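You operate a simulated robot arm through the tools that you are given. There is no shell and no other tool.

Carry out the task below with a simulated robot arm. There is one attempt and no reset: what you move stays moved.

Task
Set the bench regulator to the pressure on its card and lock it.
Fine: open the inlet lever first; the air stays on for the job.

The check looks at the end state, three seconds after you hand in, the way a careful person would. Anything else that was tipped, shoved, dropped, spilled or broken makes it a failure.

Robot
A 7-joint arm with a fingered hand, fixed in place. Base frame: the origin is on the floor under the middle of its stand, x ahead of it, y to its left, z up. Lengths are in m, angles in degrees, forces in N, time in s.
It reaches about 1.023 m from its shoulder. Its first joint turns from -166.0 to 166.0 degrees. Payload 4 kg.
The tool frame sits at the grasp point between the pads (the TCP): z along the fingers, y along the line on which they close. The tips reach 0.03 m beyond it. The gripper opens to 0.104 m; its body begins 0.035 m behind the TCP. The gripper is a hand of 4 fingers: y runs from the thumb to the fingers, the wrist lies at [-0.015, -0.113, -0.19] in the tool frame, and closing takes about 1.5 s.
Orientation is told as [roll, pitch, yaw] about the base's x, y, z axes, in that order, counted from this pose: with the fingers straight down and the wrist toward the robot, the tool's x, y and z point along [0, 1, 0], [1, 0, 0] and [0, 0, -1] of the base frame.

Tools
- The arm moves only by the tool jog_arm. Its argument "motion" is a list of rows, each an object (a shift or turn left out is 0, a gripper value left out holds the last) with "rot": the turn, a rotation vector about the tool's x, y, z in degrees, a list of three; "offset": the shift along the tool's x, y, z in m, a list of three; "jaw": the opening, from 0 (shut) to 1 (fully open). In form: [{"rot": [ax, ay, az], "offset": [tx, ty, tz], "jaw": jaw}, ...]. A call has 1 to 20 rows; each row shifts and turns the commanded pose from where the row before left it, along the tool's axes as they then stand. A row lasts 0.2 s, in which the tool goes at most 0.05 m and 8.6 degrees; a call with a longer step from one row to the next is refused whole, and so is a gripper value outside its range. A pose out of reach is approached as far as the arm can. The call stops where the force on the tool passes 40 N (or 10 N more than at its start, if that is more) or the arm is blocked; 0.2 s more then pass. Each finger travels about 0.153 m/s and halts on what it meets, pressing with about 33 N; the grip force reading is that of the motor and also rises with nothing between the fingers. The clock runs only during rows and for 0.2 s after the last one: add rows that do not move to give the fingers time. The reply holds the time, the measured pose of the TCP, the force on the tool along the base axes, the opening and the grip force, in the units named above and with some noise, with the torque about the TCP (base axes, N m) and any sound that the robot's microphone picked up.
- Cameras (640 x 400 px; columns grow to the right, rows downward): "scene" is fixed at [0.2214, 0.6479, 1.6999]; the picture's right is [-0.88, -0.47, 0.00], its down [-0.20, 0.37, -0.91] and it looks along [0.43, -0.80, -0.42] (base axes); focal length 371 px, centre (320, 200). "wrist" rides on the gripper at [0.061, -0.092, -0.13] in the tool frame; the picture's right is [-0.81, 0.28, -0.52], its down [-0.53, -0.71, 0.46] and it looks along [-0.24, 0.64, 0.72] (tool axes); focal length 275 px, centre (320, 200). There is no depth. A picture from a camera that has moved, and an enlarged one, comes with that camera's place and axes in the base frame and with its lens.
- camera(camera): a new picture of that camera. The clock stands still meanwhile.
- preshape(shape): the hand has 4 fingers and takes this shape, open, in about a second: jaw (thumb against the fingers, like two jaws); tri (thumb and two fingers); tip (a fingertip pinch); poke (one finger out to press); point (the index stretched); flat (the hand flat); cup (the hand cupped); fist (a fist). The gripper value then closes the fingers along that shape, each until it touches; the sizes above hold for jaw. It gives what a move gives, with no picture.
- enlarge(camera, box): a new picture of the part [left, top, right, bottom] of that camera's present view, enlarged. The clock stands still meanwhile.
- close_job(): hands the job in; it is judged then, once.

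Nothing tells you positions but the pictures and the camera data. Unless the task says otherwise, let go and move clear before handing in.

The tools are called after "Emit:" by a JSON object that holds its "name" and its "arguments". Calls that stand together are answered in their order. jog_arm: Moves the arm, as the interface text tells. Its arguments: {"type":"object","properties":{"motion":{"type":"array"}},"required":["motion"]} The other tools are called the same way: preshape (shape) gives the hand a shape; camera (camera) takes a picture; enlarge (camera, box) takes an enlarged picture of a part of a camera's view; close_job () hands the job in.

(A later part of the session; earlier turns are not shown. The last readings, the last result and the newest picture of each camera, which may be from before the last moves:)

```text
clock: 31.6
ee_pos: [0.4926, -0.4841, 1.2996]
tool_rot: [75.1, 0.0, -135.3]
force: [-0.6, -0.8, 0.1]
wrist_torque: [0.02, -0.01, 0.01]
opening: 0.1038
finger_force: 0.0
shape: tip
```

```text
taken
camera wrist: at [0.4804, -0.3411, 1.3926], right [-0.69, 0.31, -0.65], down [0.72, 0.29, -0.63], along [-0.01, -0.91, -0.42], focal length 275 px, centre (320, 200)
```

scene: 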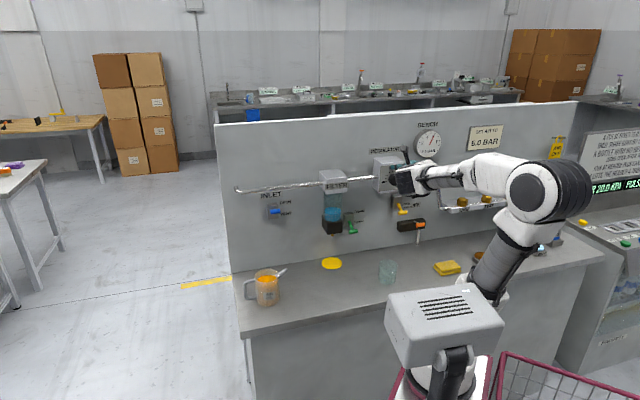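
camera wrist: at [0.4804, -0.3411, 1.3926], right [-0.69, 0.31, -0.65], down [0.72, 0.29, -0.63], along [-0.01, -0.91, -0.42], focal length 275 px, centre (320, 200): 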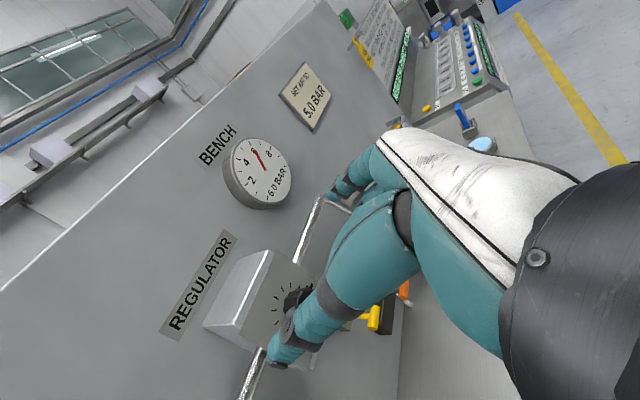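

The wrist camera now sees the gauge (6.0 BAR), the card and the yellow lock handle together, and the T-handle shows exactly where I computed it. I'll move down to stage in front of it with the pinch partly closed.

Emit:
{"name": "jog_arm", "arguments": {"motion": [{"offset": [-0.0373, 0.0123, 0.0186], "jaw": 0.62}, {"offset": [-0.0373, 0.0123, 0.0186]}, {"offset": [-0.0373, 0.0123, 0.0186]}, {"offset": [-0.0373, 0.0123, 0.0186]}, {"offset": [-0.0373, 0.0123, 0.0186]}, {"offset": [-0.0373, 0.0123, 0.0186]}, {}]}}

Emit:
{"name": "camera", "arguments": {"camera": "wrist"}}

Emit:
{"name": "enlarge", "arguments": {"camera": "scene", "box": [350, 160, 510, 260]}}

```text
clock: 33.2
ee_pos: [0.478, -0.5747, 1.0577]
tool_rot: [75.0, 0.0, -135.4]
force: [0.8, -0.2, -0.1]
wrist_torque: [0.01, 0.02, -0.01]
opening: 0.0648
finger_force: 0.0
shape: tip
out of reach, approached as far as the arm can: row 5
```

```text
taken
camera wrist: at [0.4655, -0.4323, 1.151], right [-0.69, 0.31, -0.65], down [0.72, 0.29, -0.63], along [-0.01, -0.91, -0.42], focal length 275 px, centre (320, 200)
```

wrist: 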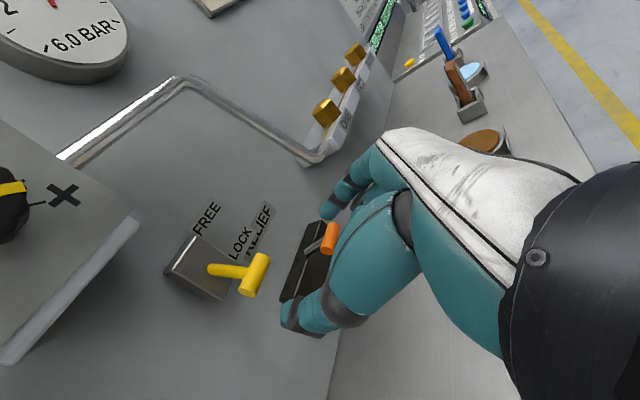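

```text
4.00 times, centred on (430, 210) of scene
camera zoom: at [0.2214, 0.6479, 1.6999], right [-0.88, -0.47, 0.0], down [-0.2, 0.37, -0.91], along [0.43, -0.8, -0.42], focal length 1486 px, centre (-120, 160)
```

zoom: 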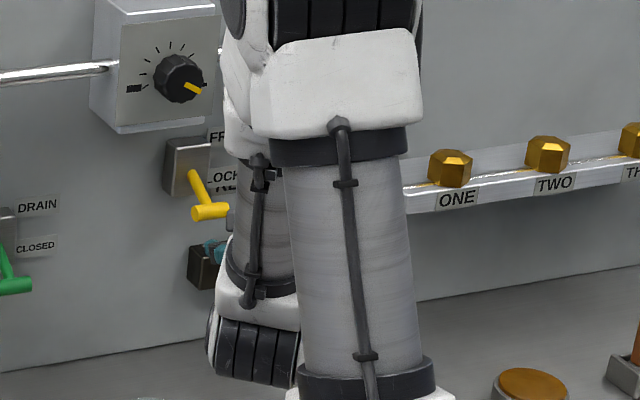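

I'm staged with the yellow T-handle centred between thumb and index. I'll check the arm's clearance, then advance partway.

Emit:
{"name": "jog_arm", "arguments": {"motion": [{"offset": [0.0056, 0, 0.0308]}, {"offset": [0.0056, 0, 0.0308]}, {}]}}

Emit:
{"name": "camera", "arguments": {"camera": "wrist"}}

Emit:
{"name": "camera", "arguments": {"camera": "scene"}}

```text
clock: 34.0
ee_pos: [0.5219, -0.6205, 1.0546]
tool_rot: [75.0, -0.1, -135.4]
force: [0.5, -0.5, 0.4]
wrist_torque: [0.02, 0.0, 0.0]
opening: 0.0648
finger_force: 0.0
shape: tip
```

```text
taken
camera wrist: at [0.5099, -0.4778, 1.1477], right [-0.69, 0.31, -0.65], down [0.72, 0.29, -0.63], along [-0.01, -0.91, -0.42], focal length 275 px, centre (320, 200)
```

wrist: 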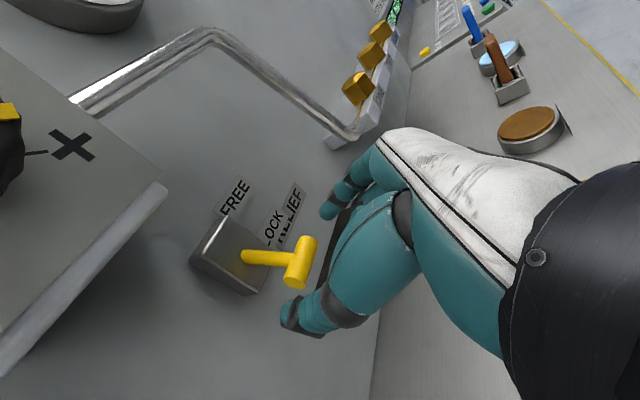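

```text
taken
```

scene: 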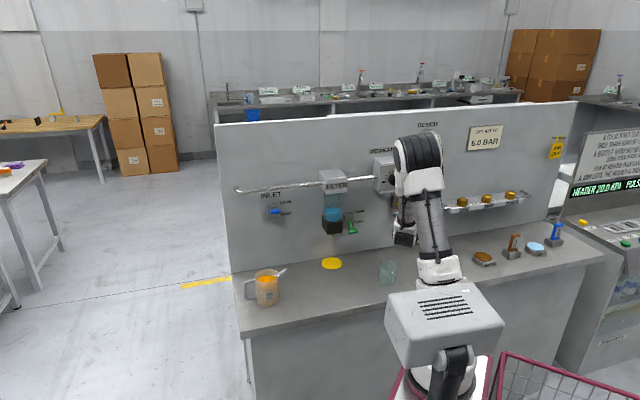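

The T-handle is entering the gap between the fingertips. One more step forward, then close gently on its ends.

Emit:
{"name": "jog_arm", "arguments": {"motion": [{"offset": [0.003, -0.0005, 0.029]}, {}]}}

Emit:
{"name": "camera", "arguments": {"camera": "wrist"}}

```text
clock: 34.6
ee_pos: [0.5413, -0.6402, 1.0494]
tool_rot: [75.0, 0.0, -135.5]
force: [-0.4, 0.2, 0.7]
wrist_torque: [0.0, -0.01, 0.02]
opening: 0.0646
finger_force: 0.1
shape: tip
```

```text
taken
camera wrist: at [0.5293, -0.4973, 1.1427], right [-0.69, 0.31, -0.65], down [0.72, 0.29, -0.63], along [-0.01, -0.91, -0.42], focal length 275 px, centre (320, 200)
```

wrist: 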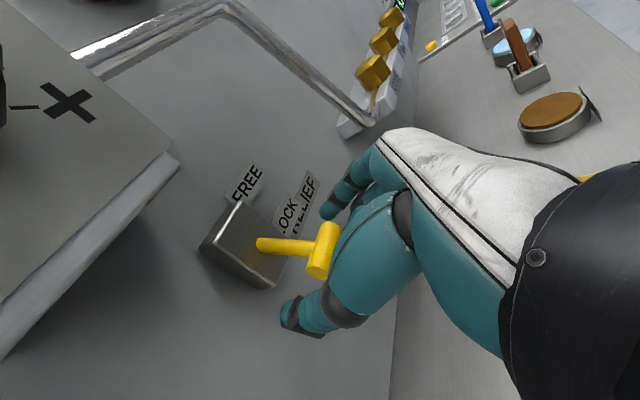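

The T-handle is right at the grasp point. I'll close on its ends.

Emit:
{"name": "jog_arm", "arguments": {"motion": [{"jaw": 0.3}, {"jaw": 0.2}, {}, {}]}}

Emit:
{"name": "camera", "arguments": {"camera": "wrist"}}

```text
clock: 35.6
ee_pos: [0.5431, -0.6405, 1.0518]
tool_rot: [75.1, 0.1, -135.3]
force: [9.2, -7.2, 4.5]
wrist_torque: [-0.09, -0.04, 0.13]
opening: 0.0293
finger_force: 33.0
shape: tip
```

```text
taken
camera wrist: at [0.53, -0.4973, 1.143], right [-0.69, 0.31, -0.65], down [0.72, 0.29, -0.63], along [-0.01, -0.91, -0.42], focal length 275 px, centre (320, 200)
```

wrist: 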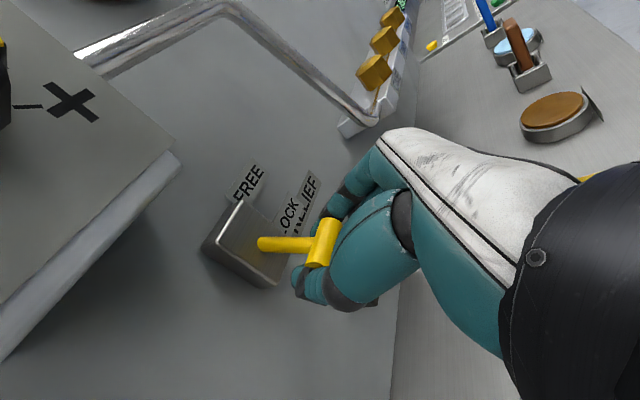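

Gripped. Now I'll raise the handle toward FREE in small steps.

Emit:
{"name": "jog_arm", "arguments": {"motion": [{"offset": [0.0097, 0, -0.0026]}, {"offset": [0.0097, 0, -0.0026]}, {"offset": [0.0097, 0, -0.0026]}, {}]}}

Emit:
{"name": "camera", "arguments": {"camera": "wrist"}}

```text
clock: 36.6
ee_pos: [0.5402, -0.6413, 1.0785]
tool_rot: [75.0, 0.1, -135.5]
force: [-0.9, 0.0, -1.8]
wrist_torque: [0.04, -0.04, -0.05]
opening: 0.0233
finger_force: 32.8
shape: tip
```

```text
taken
camera wrist: at [0.5288, -0.498, 1.1714], right [-0.69, 0.31, -0.65], down [0.72, 0.28, -0.63], along [-0.01, -0.91, -0.42], focal length 275 px, centre (320, 200)
```

wrist: 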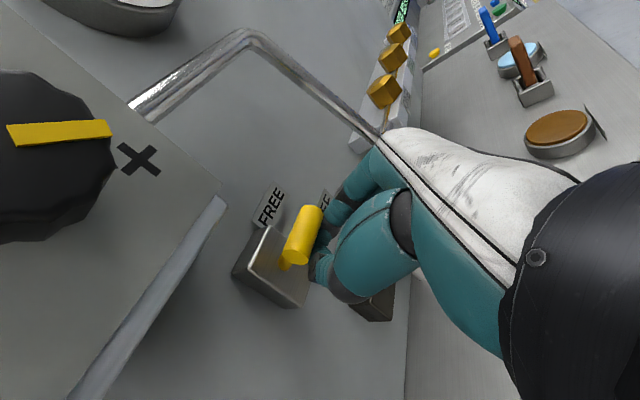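

The handle has popped up past my grip to the FREE side, and the closed fingertips are now just below it. I'll nudge up slightly to seat it against its stop.

Emit:
{"name": "jog_arm", "arguments": {"motion": [{"offset": [0.0058, 0, -0.0016]}, {"offset": [0.0058, 0, -0.0016]}, {}]}}

Emit:
{"name": "camera", "arguments": {"camera": "wrist"}}

```text
clock: 37.4
ee_pos: [0.5395, -0.6395, 1.0836]
tool_rot: [74.0, 0.3, -135.5]
force: [-0.7, -2.5, -17.1]
wrist_torque: [0.31, -0.06, 0.01]
opening: 0.0223
finger_force: 33.0
shape: tip
stopped in row 3: the force on the tool passed its limit at 41 N (the readings are from after the stop); the commanded pose is now the measured one
```

```text
taken
camera wrist: at [0.529, -0.4982, 1.1778], right [-0.7, 0.32, -0.64], down [0.72, 0.3, -0.63], along [-0.02, -0.9, -0.44], focal length 275 px, centre (320, 200)
```

wrist: 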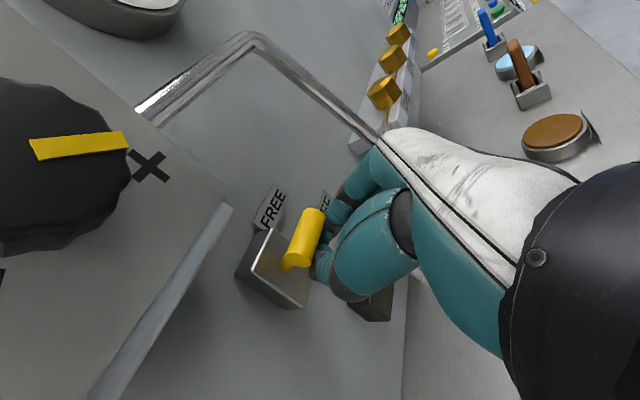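

The stop took 41 N, so the lock lever is fully at FREE. I'll lower off it, back out, straighten the pitch, and switch to the three-finger shape for the knob.

Emit:
{"name": "jog_arm", "arguments": {"motion": [{"offset": [-0.0116, 0, 0.0031]}, {"offset": [-0.006, 0, -0.025]}, {"offset": [-0.01, 0, -0.038]}, {"offset": [-0.01, 0, -0.038]}, {"rot": [0, 8.0, 0]}, {"rot": [0, 8.0, 0]}, {}]}}

Emit:
{"name": "preshape", "arguments": {"shape": "tri"}}

Emit:
{"name": "camera", "arguments": {"camera": "wrist"}}

Emit:
{"name": "camera", "arguments": {"camera": "scene"}}

```text
clock: 39.0
ee_pos: [0.4771, -0.5828, 1.0781]
tool_rot: [90.4, 0.2, -135.5]
force: [-0.7, -0.2, 0.5]
wrist_torque: [-0.02, 0.01, -0.02]
opening: 0.0221
finger_force: 33.2
shape: tip
out of reach, approached as far as the arm can: row 4, 5, 6
```

```text
clock: 39.9
ee_pos: [0.4758, -0.5835, 1.0795]
tool_rot: [90.4, 0.2, -135.4]
force: [0.7, 0.2, 0.7]
wrist_torque: [0.02, 0.02, -0.01]
opening: 0.1035
finger_force: 0.0
shape: tri
```

```text
taken
camera wrist: at [0.4504, -0.4252, 1.1394], right [-0.55, 0.17, -0.81], down [0.83, 0.18, -0.53], along [0.05, -0.97, -0.24], focal length 275 px, centre (320, 200)
```

wrist: 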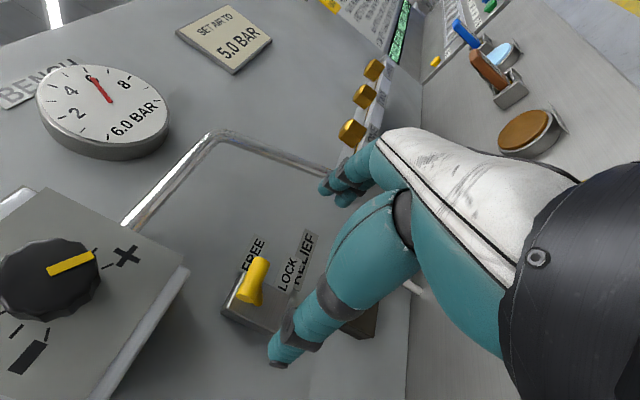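

```text
taken
```

scene: 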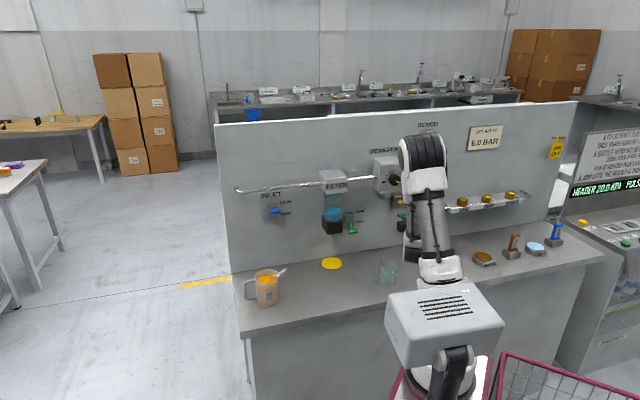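

The lever is clearly at FREE and the gauge still reads 6.0 BAR. I'll move to a stand-off directly in front of the knob.

Emit:
{"name": "jog_arm", "arguments": {"motion": [{"offset": [0.0301, -0.0172, -0.0124]}, {"offset": [0.0301, -0.0172, -0.0124]}, {"offset": [0.0301, -0.0172, -0.0124]}, {"offset": [0.0301, -0.0172, -0.0124]}, {}]}}

Emit:
{"name": "camera", "arguments": {"camera": "wrist"}}

Emit:
{"name": "enlarge", "arguments": {"camera": "scene", "box": [350, 130, 510, 230]}}

```text
clock: 41.1
ee_pos: [0.5021, -0.5178, 1.2077]
tool_rot: [90.3, 0.2, -135.5]
force: [0.1, 0.9, 0.2]
wrist_torque: [-0.02, 0.0, 0.05]
opening: 0.1036
finger_force: 0.1
shape: tri
out of reach, approached as far as the arm can: row 1, 2, 3
```

```text
taken
camera wrist: at [0.4757, -0.3605, 1.2673], right [-0.55, 0.17, -0.81], down [0.83, 0.18, -0.53], along [0.05, -0.97, -0.24], focal length 275 px, centre (320, 200)
```

wrist: 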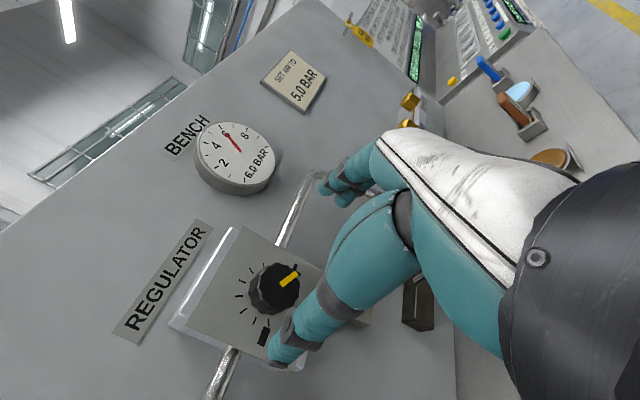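

```text
4.00 times, centred on (430, 180) of scene
camera zoom: at [0.2214, 0.6479, 1.6999], right [-0.88, -0.47, 0.0], down [-0.2, 0.37, -0.91], along [0.43, -0.8, -0.42], focal length 1486 px, centre (-120, 280)
```

zoom: 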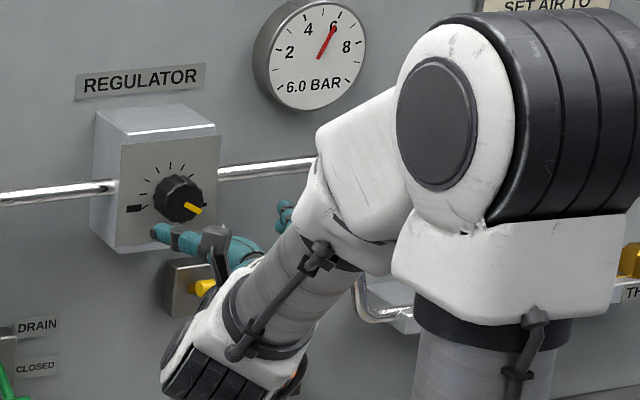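

I'm in front of the knob with the gauge in view. I'll zoom to pin down the knob's centre.

Emit:
{"name": "enlarge", "arguments": {"camera": "wrist", "box": [220, 230, 340, 380]}}

Emit:
{"name": "enlarge", "arguments": {"camera": "wrist", "box": [190, 110, 290, 200]}}

Emit:
{"name": "enlarge", "arguments": {"camera": "scene", "box": [370, 160, 430, 200]}}

```text
2.67 times, centred on (280, 305) of wrist
camera zoom: at [0.4757, -0.3605, 1.2673], right [-0.55, 0.17, -0.81], down [0.83, 0.18, -0.53], along [0.05, -0.97, -0.24], focal length 734 px, centre (427, -80)
```

zoom: 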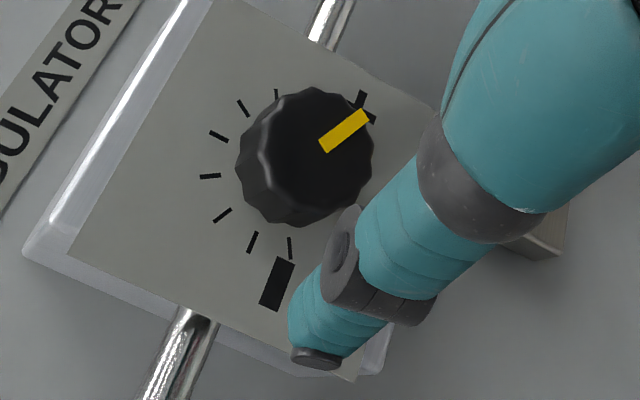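

```text
4.44 times, centred on (240, 155) of wrist
camera zoom: at [0.4757, -0.3605, 1.2673], right [-0.55, 0.17, -0.81], down [0.83, 0.18, -0.53], along [0.05, -0.97, -0.24], focal length 1224 px, centre (676, 400)
```

zoom: 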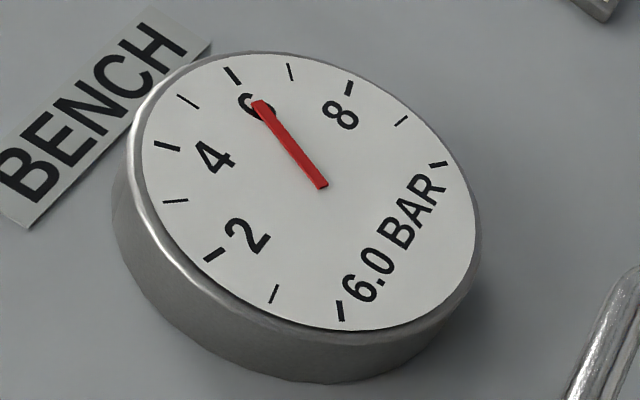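

```text
10.00 times, centred on (400, 180) of scene
camera zoom: at [0.2214, 0.6479, 1.6999], right [-0.88, -0.47, 0.0], down [-0.2, 0.37, -0.91], along [0.43, -0.8, -0.42], focal length 3714 px, centre (-480, 400)
```

zoom: 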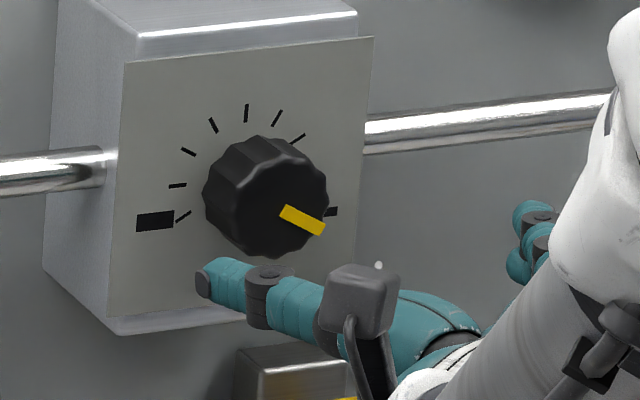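

The knob centre checks out within a couple of millimetres, at u≈0.002, z≈1.202, with its face at p≈0.804. I'll advance the open three-finger grasp around the knob.

Emit:
{"name": "jog_arm", "arguments": {"motion": [{"offset": [-0.0019, -0.0016, 0.0229]}, {"offset": [-0.0019, -0.0016, 0.0229]}, {"offset": [-0.0019, -0.0016, 0.0229]}, {}]}}

Emit:
{"name": "camera", "arguments": {"camera": "wrist"}}

Emit:
{"name": "enlarge", "arguments": {"camera": "scene", "box": [360, 150, 440, 200]}}

```text
clock: 42.1
ee_pos: [0.5559, -0.5657, 1.2018]
tool_rot: [90.4, 0.1, -135.4]
force: [-0.3, -0.1, 0.8]
wrist_torque: [0.0, 0.02, 0.02]
opening: 0.1037
finger_force: 0.0
shape: tri
```

```text
taken
camera wrist: at [0.5294, -0.4085, 1.2622], right [-0.55, 0.17, -0.81], down [0.83, 0.18, -0.53], along [0.05, -0.97, -0.24], focal length 275 px, centre (320, 200)
```

wrist: 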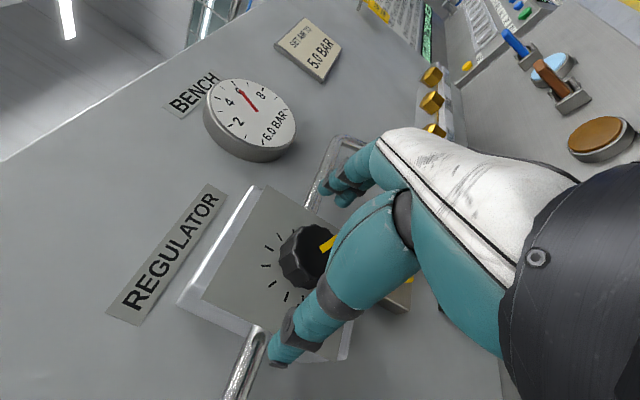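

```text
8.00 times, centred on (400, 175) of scene
camera zoom: at [0.2214, 0.6479, 1.6999], right [-0.88, -0.47, 0.0], down [-0.2, 0.37, -0.91], along [0.43, -0.8, -0.42], focal length 2971 px, centre (-320, 400)
```

zoom: 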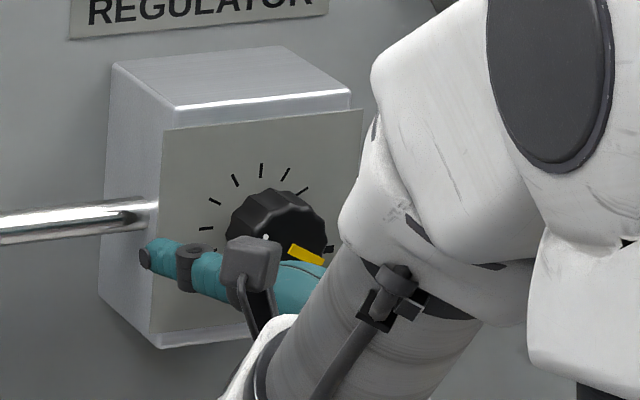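

The knob is centred between thumb and fingers. I'll close onto it.

Emit:
{"name": "jog_arm", "arguments": {"motion": [{"jaw": 0.6}, {"jaw": 0.4}, {"jaw": 0.2}, {"jaw": 0.2}, {}, {}]}}

Emit:
{"name": "camera", "arguments": {"camera": "wrist"}}

```text
clock: 43.5
ee_pos: [0.5564, -0.5654, 1.2019]
tool_rot: [90.5, 0.1, -135.4]
force: [-0.1, -2.4, 1.3]
wrist_torque: [-0.01, -0.02, -0.12]
opening: 0.0303
finger_force: 33.2
shape: tri
```

```text
taken
camera wrist: at [0.5293, -0.4085, 1.2623], right [-0.55, 0.17, -0.81], down [0.83, 0.17, -0.53], along [0.05, -0.97, -0.24], focal length 275 px, centre (320, 200)
```

wrist: 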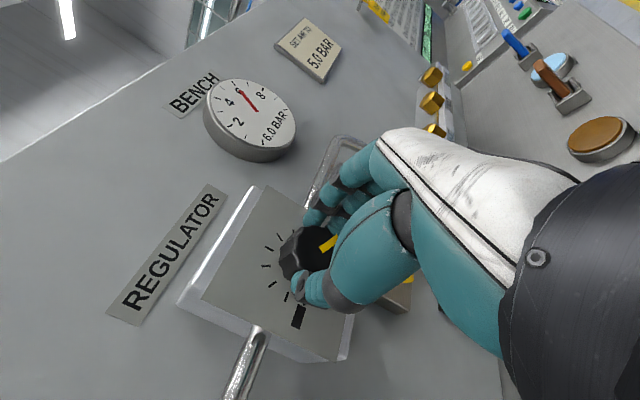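

The knob is gripped symmetrically with little side load. I'll turn counter-clockwise (toward −) 20° and read the gauge.

Emit:
{"name": "jog_arm", "arguments": {"motion": [{"rot": [0, 0, -5]}, {"rot": [0, 0, -5]}, {"rot": [0, 0, -5]}, {"rot": [0, 0, -5]}, {}]}}

Emit:
{"name": "camera", "arguments": {"camera": "wrist"}}

Emit:
{"name": "enlarge", "arguments": {"camera": "scene", "box": [360, 110, 480, 200]}}

```text
clock: 44.7
ee_pos: [0.5552, -0.5646, 1.2018]
tool_rot: [90.3, -19.8, -135.5]
force: [5.7, -14.1, 3.1]
wrist_torque: [-0.1, -0.03, -0.12]
opening: 0.0303
finger_force: 33.1
shape: tri
```

```text
taken
camera wrist: at [0.5406, -0.3966, 1.2263], right [-0.74, -0.01, -0.67], down [0.67, 0.02, -0.74], along [0.02, -1.0, -0.01], focal length 275 px, centre (320, 200)
```

wrist: 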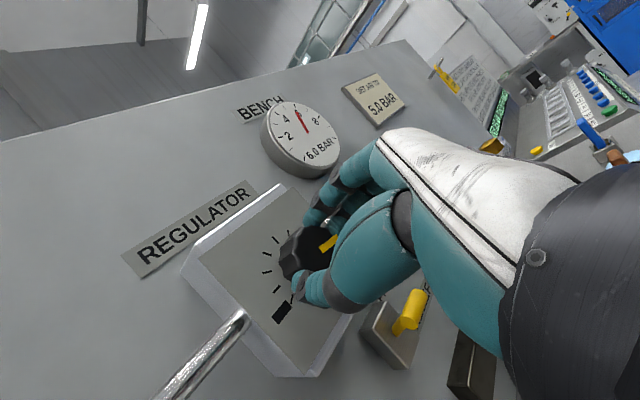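

```text
4.44 times, centred on (420, 155) of scene
camera zoom: at [0.2214, 0.6479, 1.6999], right [-0.88, -0.47, 0.0], down [-0.2, 0.37, -0.91], along [0.43, -0.8, -0.42], focal length 1651 px, centre (-124, 400)
```

zoom: 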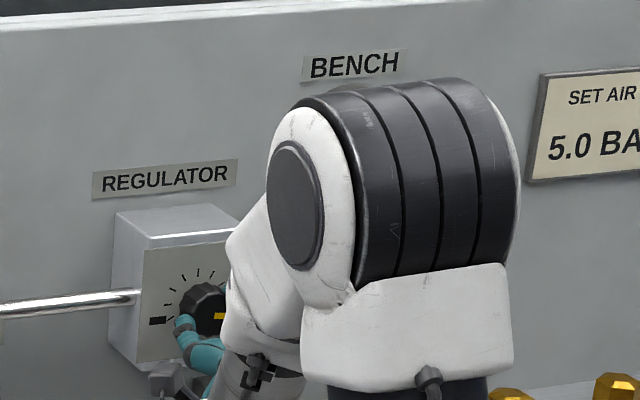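

The knob is turning with the hand (pointer now near horizontal), and the gauge still reads 6.0, so the supply is probably the limit up here. I'll continue 20° more.

Emit:
{"name": "jog_arm", "arguments": {"motion": [{"rot": [0, 0, -5]}, {"rot": [0, 0, -5]}, {"rot": [0, 0, -5]}, {"rot": [0, 0, -5]}, {}]}}

Emit:
{"name": "camera", "arguments": {"camera": "wrist"}}

```text
clock: 45.9
ee_pos: [0.5564, -0.5647, 1.2009]
tool_rot: [90.4, -39.9, -135.7]
force: [6.9, -14.5, -1.8]
wrist_torque: [-0.02, -0.03, -0.11]
opening: 0.0299
finger_force: 33.0
shape: tri
```

```text
taken
camera wrist: at [0.5429, -0.3944, 1.1876], right [-0.88, -0.15, -0.45], down [0.47, -0.18, -0.86], along [0.04, -0.97, 0.23], focal length 275 px, centre (320, 200)
```

wrist: 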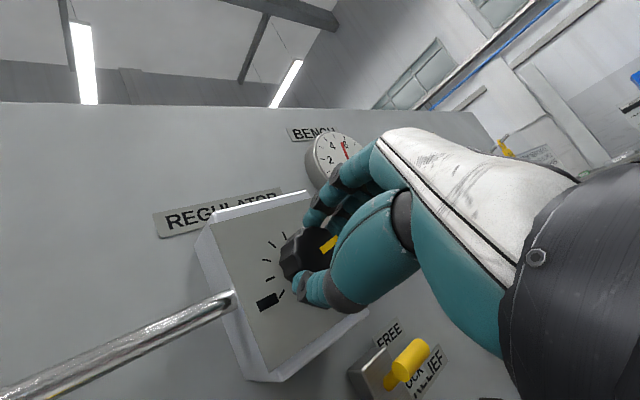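

Emit:
{"name": "enlarge", "arguments": {"camera": "wrist", "box": [270, 110, 390, 200]}}

Emit:
{"name": "enlarge", "arguments": {"camera": "scene", "box": [360, 110, 480, 200]}}

Emit:
{"name": "enlarge", "arguments": {"camera": "wrist", "box": [200, 190, 380, 390]}}

```text
4.44 times, centred on (330, 155) of wrist
camera zoom: at [0.5429, -0.3944, 1.1876], right [-0.88, -0.15, -0.45], down [0.47, -0.18, -0.86], along [0.04, -0.97, 0.23], focal length 1224 px, centre (276, 400)
```

zoom: 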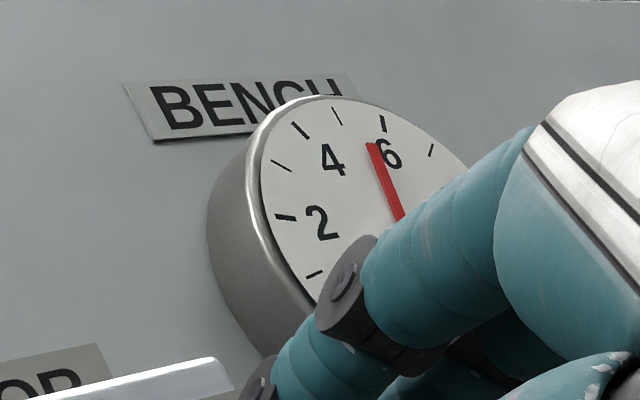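

```text
4.44 times, centred on (420, 155) of scene
camera zoom: at [0.2214, 0.6479, 1.6999], right [-0.88, -0.47, 0.0], down [-0.2, 0.37, -0.91], along [0.43, -0.8, -0.42], focal length 1651 px, centre (-124, 400)
```

zoom: 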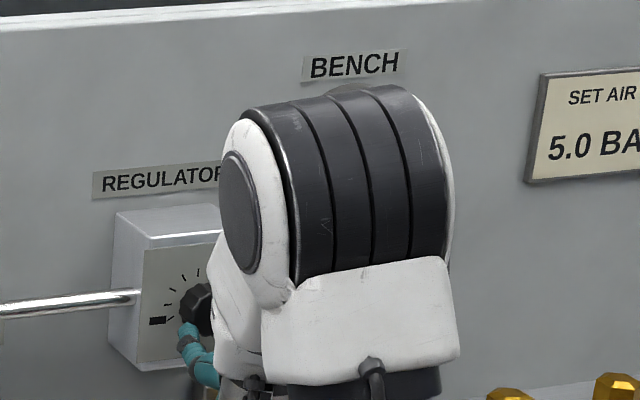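

```text
2.00 times, centred on (290, 290) of wrist
camera zoom: at [0.5429, -0.3944, 1.1876], right [-0.88, -0.15, -0.45], down [0.47, -0.18, -0.86], along [0.04, -0.97, 0.23], focal length 551 px, centre (380, 20)
```

zoom: 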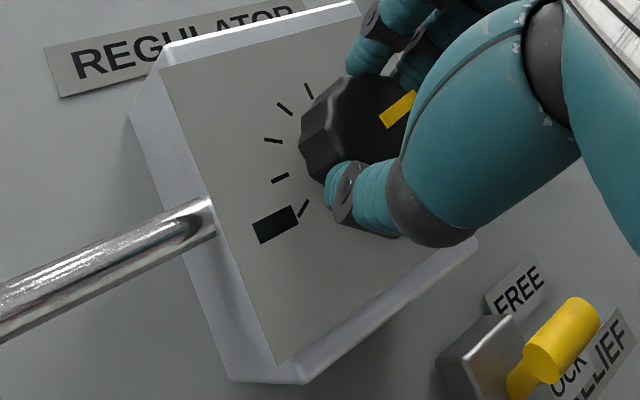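

The needle has dropped to somewhere near 5, but the fingers hide the digits. I'll open, back straight off the knob, and roll back to read the gauge properly.

Emit:
{"name": "jog_arm", "arguments": {"motion": [{"jaw": 0.5}, {"jaw": 1.0}, {"jaw": 1.0}, {"offset": [0, 0, -0.02]}, {"offset": [0, 0, -0.025]}, {"offset": [0, 0, -0.025]}, {"rot": [0, 0, 8]}, {"rot": [0, 0, 8]}, {"rot": [0, 0, 8]}, {"rot": [0, 0, 8]}, {"rot": [0, 0, 8]}, {}]}}

Emit:
{"name": "camera", "arguments": {"camera": "wrist"}}

Emit:
{"name": "enlarge", "arguments": {"camera": "wrist", "box": [190, 110, 290, 200]}}

Emit:
{"name": "enlarge", "arguments": {"camera": "wrist", "box": [220, 230, 340, 380]}}

Emit:
{"name": "enlarge", "arguments": {"camera": "scene", "box": [360, 110, 480, 200]}}

```text
clock: 48.5
ee_pos: [0.5202, -0.5321, 1.2079]
tool_rot: [90.4, 0.3, -135.3]
force: [0.9, 0.1, 0.7]
wrist_torque: [-0.02, -0.02, 0.02]
opening: 0.1035
finger_force: 0.0
shape: tri
out of reach, approached as far as the arm can: row 6
```

```text
taken
camera wrist: at [0.4937, -0.375, 1.2677], right [-0.55, 0.17, -0.81], down [0.83, 0.18, -0.53], along [0.05, -0.97, -0.24], focal length 275 px, centre (320, 200)
```

wrist: 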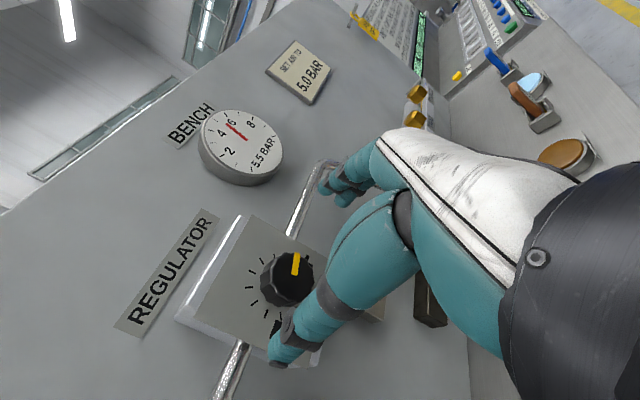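

```text
4.44 times, centred on (240, 155) of wrist
camera zoom: at [0.4937, -0.375, 1.2677], right [-0.55, 0.17, -0.81], down [0.83, 0.18, -0.53], along [0.05, -0.97, -0.24], focal length 1224 px, centre (676, 400)
```

zoom: 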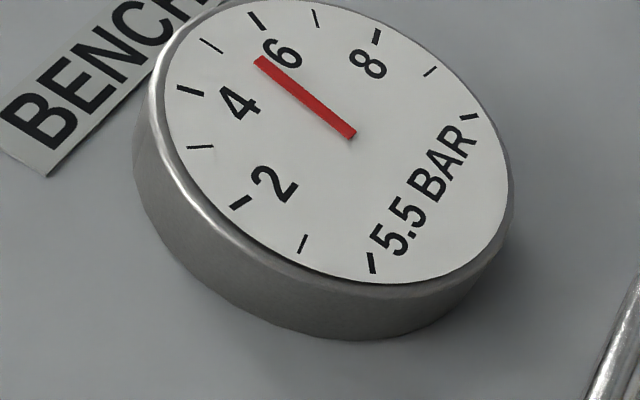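

```text
2.67 times, centred on (280, 305) of wrist
camera zoom: at [0.4937, -0.375, 1.2677], right [-0.55, 0.17, -0.81], down [0.83, 0.18, -0.53], along [0.05, -0.97, -0.24], focal length 734 px, centre (427, -80)
```

zoom: 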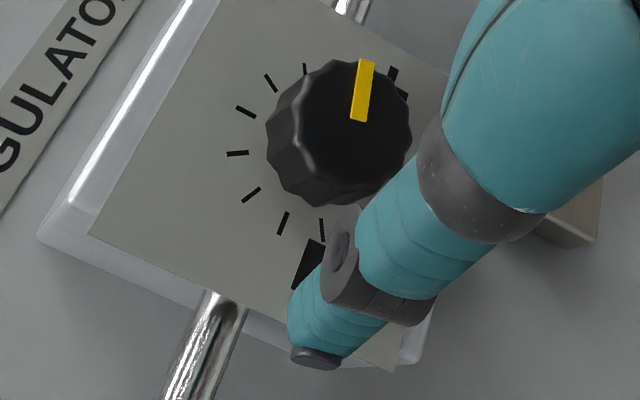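

```text
4.44 times, centred on (420, 155) of scene
camera zoom: at [0.2214, 0.6479, 1.6999], right [-0.88, -0.47, 0.0], down [-0.2, 0.37, -0.91], along [0.43, -0.8, -0.42], focal length 1651 px, centre (-124, 400)
```

zoom: 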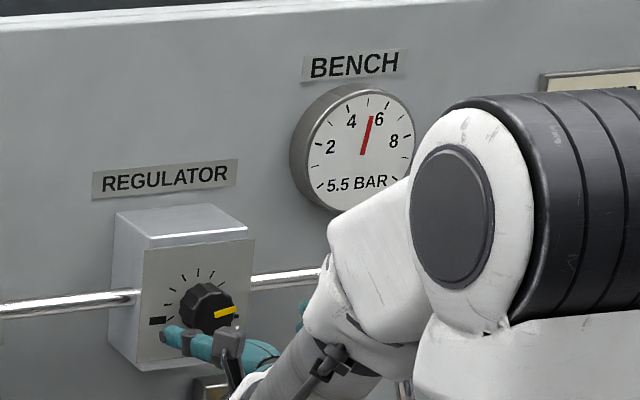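

It now reads 5.5 BAR with the pointer at about +10°. I'll wait two seconds to see whether it is still drifting.

Emit:
{"name": "jog_arm", "arguments": {"motion": [{}, {}, {}, {}, {}, {}, {}, {}, {}, {}]}}

Emit:
{"name": "enlarge", "arguments": {"camera": "scene", "box": [405, 125, 455, 165]}}

Emit:
{"name": "enlarge", "arguments": {"camera": "wrist", "box": [190, 90, 290, 190]}}

```text
clock: 50.7
ee_pos: [0.5199, -0.5311, 1.2081]
tool_rot: [90.4, 0.2, -135.4]
force: [0.5, 0.0, 0.1]
wrist_torque: [-0.01, 0.04, 0.03]
opening: 0.1038
finger_force: 0.1
shape: tri
```

```text
10.00 times, centred on (430, 145) of scene
camera zoom: at [0.2214, 0.6479, 1.6999], right [-0.88, -0.47, 0.0], down [-0.2, 0.37, -0.91], along [0.43, -0.8, -0.42], focal length 3714 px, centre (-780, 750)
```

zoom: 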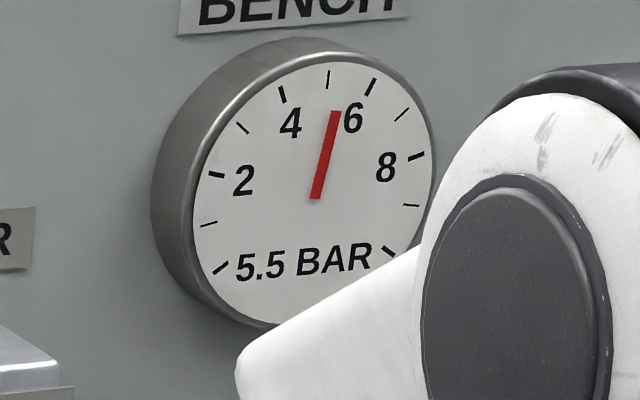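

```text
4.00 times, centred on (240, 140) of wrist
camera zoom: at [0.4937, -0.375, 1.2676], right [-0.55, 0.17, -0.81], down [0.83, 0.18, -0.53], along [0.05, -0.97, -0.24], focal length 1101 px, centre (640, 440)
```

zoom: 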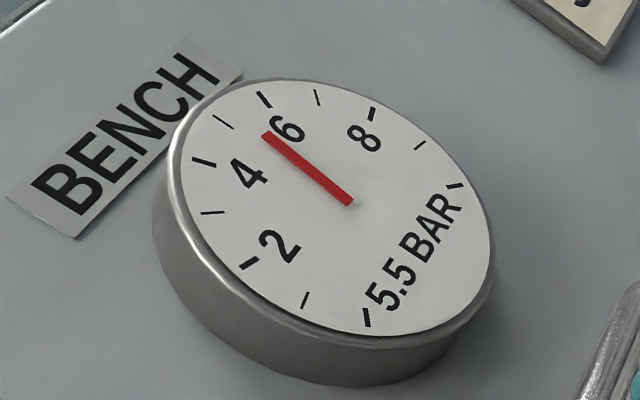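

The reading is stable at 5.5. From this roll angle the gauge stays visible while turning, so I'll re-grip and turn another 10° while watching the digits.

Emit:
{"name": "jog_arm", "arguments": {"motion": [{"offset": [-0.003, -0.0007, 0.025]}, {"offset": [-0.003, -0.0007, 0.025]}, {"jaw": 0.6}, {"jaw": 0.4}, {"jaw": 0.2}, {"jaw": 0.2}, {}, {}]}}

Emit:
{"name": "camera", "arguments": {"camera": "wrist"}}

Emit:
{"name": "enlarge", "arguments": {"camera": "wrist", "box": [190, 70, 310, 170]}}

```text
clock: 52.5
ee_pos: [0.5561, -0.5664, 1.2008]
tool_rot: [90.5, 0.2, -135.3]
force: [1.2, -2.4, -1.1]
wrist_torque: [0.02, 0.03, -0.06]
opening: 0.0302
finger_force: 33.0
shape: tri
```

```text
taken
camera wrist: at [0.5295, -0.4093, 1.2612], right [-0.55, 0.17, -0.81], down [0.83, 0.18, -0.53], along [0.05, -0.97, -0.24], focal length 275 px, centre (320, 200)
```

wrist: 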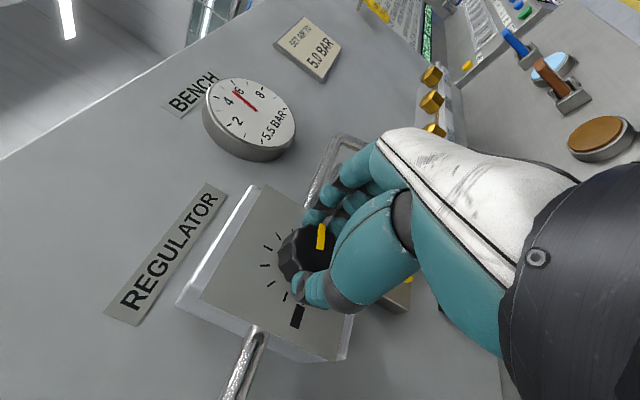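

```text
4.00 times, centred on (250, 120) of wrist
camera zoom: at [0.5295, -0.4093, 1.2612], right [-0.55, 0.17, -0.81], down [0.83, 0.18, -0.53], along [0.05, -0.97, -0.24], focal length 1101 px, centre (600, 520)
```

zoom: 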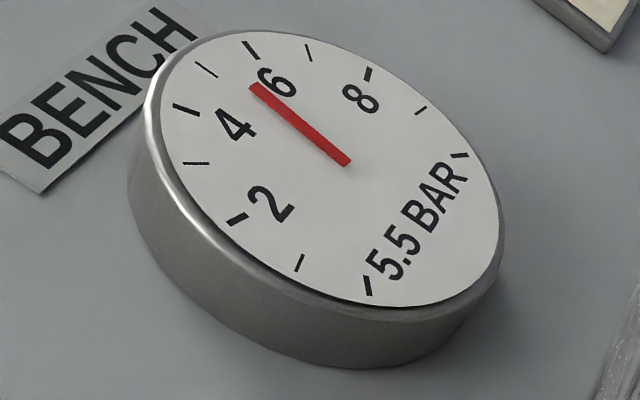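

Emit:
{"name": "jog_arm", "arguments": {"motion": [{"rot": [0, 0, -5]}, {"rot": [0, 0, -5]}, {}, {}]}}

Emit:
{"name": "camera", "arguments": {"camera": "wrist"}}

Emit:
{"name": "enlarge", "arguments": {"camera": "wrist", "box": [210, 70, 330, 170]}}

```text
clock: 53.5
ee_pos: [0.5554, -0.5674, 1.2008]
tool_rot: [90.4, -9.8, -135.6]
force: [0.2, 0.7, -0.4]
wrist_torque: [0.0, 0.01, 0.0]
opening: 0.03
finger_force: 32.9
shape: tri
```

```text
taken
camera wrist: at [0.5364, -0.4029, 1.2443], right [-0.65, 0.08, -0.75], down [0.76, 0.1, -0.64], along [0.03, -0.99, -0.13], focal length 275 px, centre (320, 200)
```

wrist: 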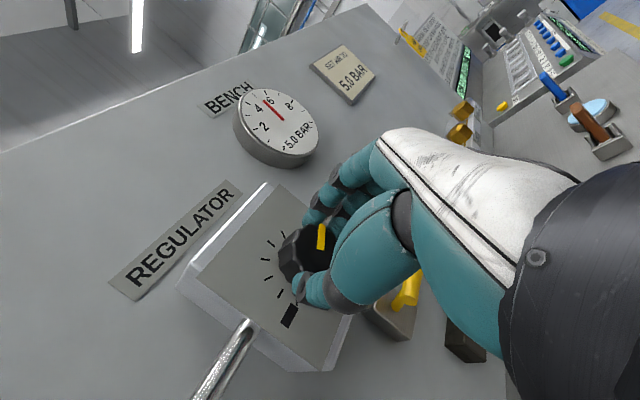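

```text
4.00 times, centred on (270, 120) of wrist
camera zoom: at [0.5364, -0.4029, 1.2443], right [-0.65, 0.08, -0.75], down [0.76, 0.1, -0.64], along [0.03, -0.99, -0.13], focal length 1101 px, centre (520, 520)
```

zoom: 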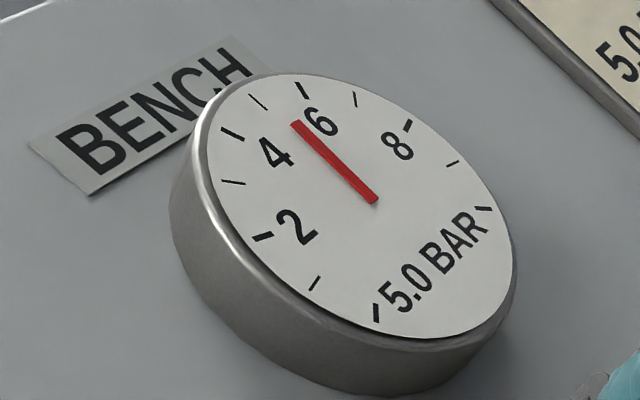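

The digits now read 5.0, but by my measurement of the ticks the needle sits slightly above 5. I'll let it settle and zoom in harder on both the gauge and the knob pointer.

Emit:
{"name": "jog_arm", "arguments": {"motion": [{}, {}, {}, {}, {}]}}

Emit:
{"name": "enlarge", "arguments": {"camera": "wrist", "box": [225, 85, 325, 147]}}

Emit:
{"name": "enlarge", "arguments": {"camera": "wrist", "box": [260, 210, 350, 300]}}

Emit:
{"name": "enlarge", "arguments": {"camera": "scene", "box": [370, 120, 450, 200]}}

```text
clock: 54.7
ee_pos: [0.5559, -0.5671, 1.2013]
tool_rot: [90.4, -9.8, -135.5]
force: [-0.7, 0.6, -1.1]
wrist_torque: [-0.02, 0.01, -0.02]
opening: 0.03
finger_force: 33.0
shape: tri
```

```text
6.40 times, centred on (275, 116) of wrist
camera zoom: at [0.5364, -0.403, 1.2444], right [-0.65, 0.08, -0.76], down [0.76, 0.1, -0.64], along [0.03, -0.99, -0.13], focal length 1762 px, centre (608, 738)
```

zoom: 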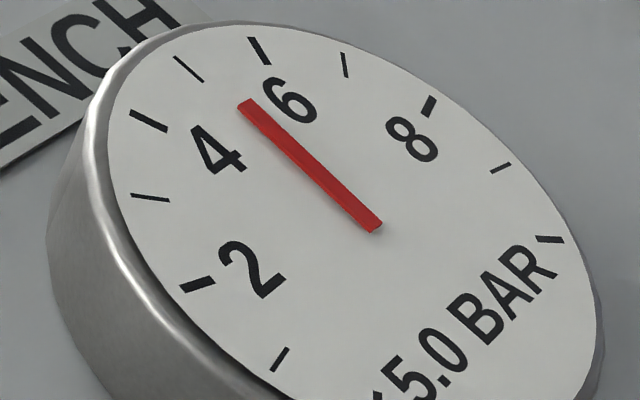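

```text
4.44 times, centred on (305, 255) of wrist
camera zoom: at [0.5364, -0.403, 1.2444], right [-0.65, 0.08, -0.76], down [0.76, 0.1, -0.64], along [0.03, -0.99, -0.13], focal length 1224 px, centre (387, -44)
```

zoom: 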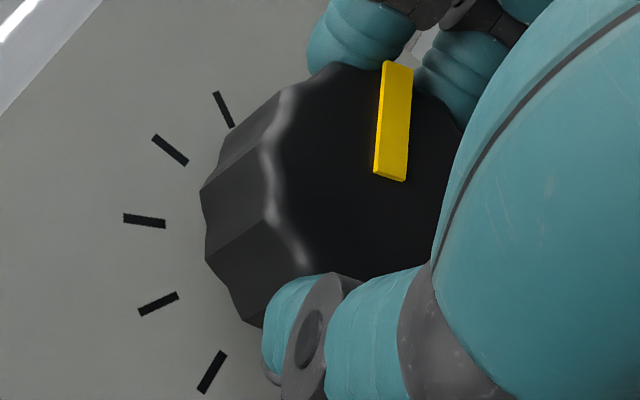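

```text
5.00 times, centred on (410, 160) of scene
camera zoom: at [0.2214, 0.6479, 1.6999], right [-0.88, -0.47, 0.0], down [-0.2, 0.37, -0.91], along [0.43, -0.8, -0.42], focal length 1857 px, centre (-130, 400)
```

zoom: 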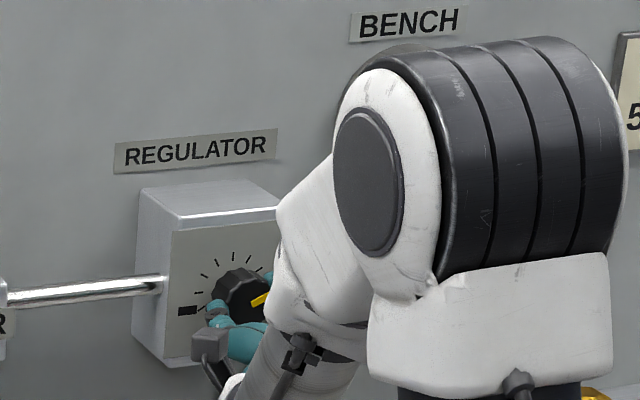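

The digits appear to round to half-bars; the needle actually reads about 5.1 and may still be creeping down. I'll wait and measure again before touching the knob.

Emit:
{"name": "jog_arm", "arguments": {"motion": [{}, {}, {}, {}, {}, {}, {}, {}, {}, {}, {}, {}, {}, {}, {}]}}

Emit:
{"name": "enlarge", "arguments": {"camera": "wrist", "box": [225, 85, 325, 147]}}

```text
clock: 57.9
ee_pos: [0.5568, -0.5683, 1.2009]
tool_rot: [90.3, -9.7, -135.5]
force: [-0.1, 1.5, -1.5]
wrist_torque: [0.0, 0.01, -0.03]
opening: 0.0302
finger_force: 33.3
shape: tri
```

```text
6.40 times, centred on (275, 116) of wrist
camera zoom: at [0.5364, -0.403, 1.2445], right [-0.65, 0.08, -0.76], down [0.76, 0.1, -0.64], along [0.03, -0.99, -0.13], focal length 1762 px, centre (608, 738)
```

zoom: 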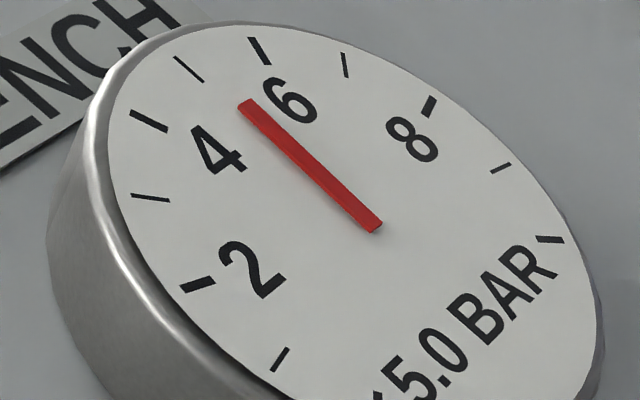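

The reading is steady: the needle is at about 5.1 with the pointer at +24°. Comparing earlier readings gives roughly 60° per bar, so about 6–7° more should bring it to 5.0.

Emit:
{"name": "jog_arm", "arguments": {"motion": [{"rot": [0, 0, -3.2]}, {"rot": [0, 0, -3.2]}, {}, {}, {}]}}

Emit:
{"name": "camera", "arguments": {"camera": "wrist"}}

Emit:
{"name": "enlarge", "arguments": {"camera": "wrist", "box": [245, 85, 345, 147]}}

Emit:
{"name": "enlarge", "arguments": {"camera": "wrist", "box": [260, 210, 350, 300]}}

```text
clock: 59.1
ee_pos: [0.5557, -0.5686, 1.2007]
tool_rot: [90.5, -16.2, -135.5]
force: [-3.4, 5.3, -3.2]
wrist_torque: [0.07, 0.04, 0.02]
opening: 0.0302
finger_force: 33.2
shape: tri
```

```text
taken
camera wrist: at [0.5398, -0.4001, 1.2332], right [-0.71, 0.02, -0.7], down [0.7, 0.05, -0.71], along [0.02, -1.0, -0.05], focal length 275 px, centre (320, 200)
```

wrist: 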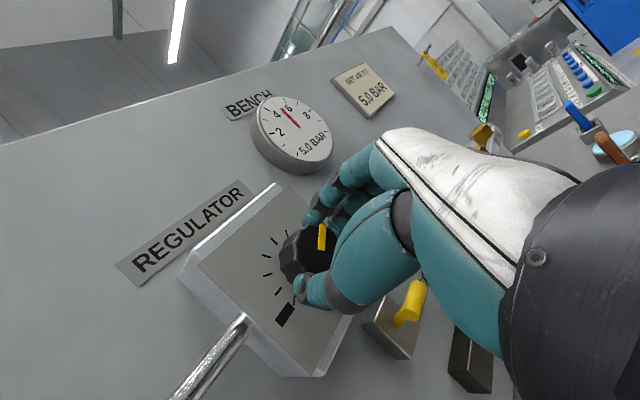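

```text
6.40 times, centred on (295, 116) of wrist
camera zoom: at [0.5398, -0.4001, 1.2332], right [-0.71, 0.02, -0.7], down [0.7, 0.05, -0.71], along [0.02, -1.0, -0.05], focal length 1762 px, centre (480, 738)
```

zoom: 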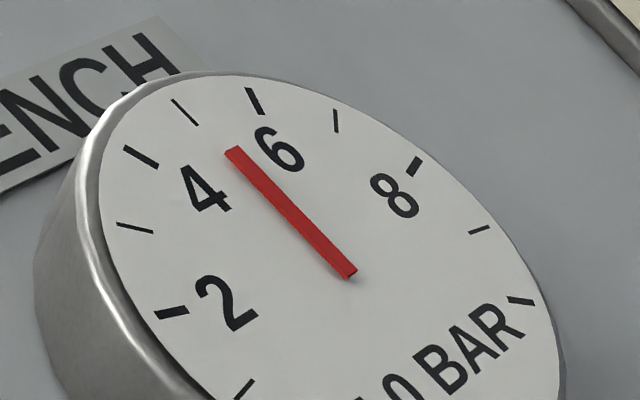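

```text
4.44 times, centred on (305, 255) of wrist
camera zoom: at [0.5398, -0.4001, 1.2332], right [-0.71, 0.02, -0.7], down [0.7, 0.05, -0.71], along [0.02, -1.0, -0.05], focal length 1224 px, centre (387, -44)
```

zoom: 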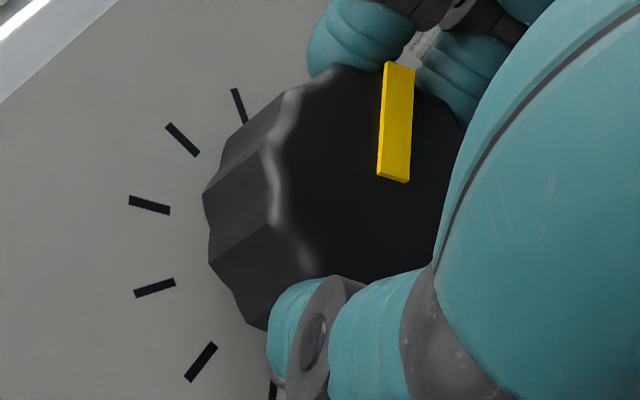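

The needle now measures about 5.05. One more small turn should centre it on the 5 tick.

Emit:
{"name": "jog_arm", "arguments": {"motion": [{"rot": [0, 0, -2.5]}, {}, {}, {}]}}

Emit:
{"name": "enlarge", "arguments": {"camera": "wrist", "box": [255, 80, 355, 142]}}

Emit:
{"name": "enlarge", "arguments": {"camera": "wrist", "box": [260, 210, 350, 300]}}

```text
clock: 60.1
ee_pos: [0.5561, -0.5672, 1.2011]
tool_rot: [90.4, -18.8, -135.6]
force: [-3.8, 6.2, -5.0]
wrist_torque: [0.13, 0.05, 0.05]
opening: 0.0304
finger_force: 32.7
shape: tri
```

```text
6.40 times, centred on (305, 111) of wrist
camera zoom: at [0.5408, -0.3992, 1.2286], right [-0.73, 0.0, -0.68], down [0.68, 0.03, -0.73], along [0.02, -1.0, -0.02], focal length 1762 px, centre (416, 770)
```

zoom: 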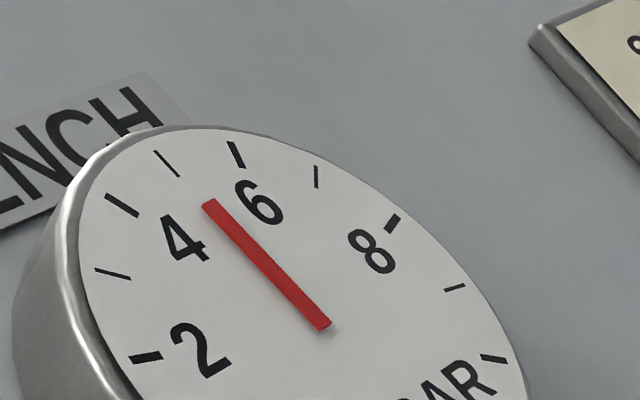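

```text
4.44 times, centred on (305, 255) of wrist
camera zoom: at [0.5408, -0.3992, 1.2286], right [-0.73, 0.0, -0.68], down [0.68, 0.03, -0.73], along [0.02, -1.0, -0.02], focal length 1224 px, centre (387, -44)
```

zoom: 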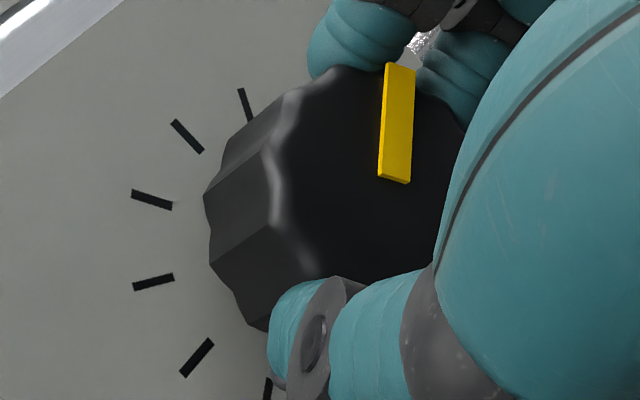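

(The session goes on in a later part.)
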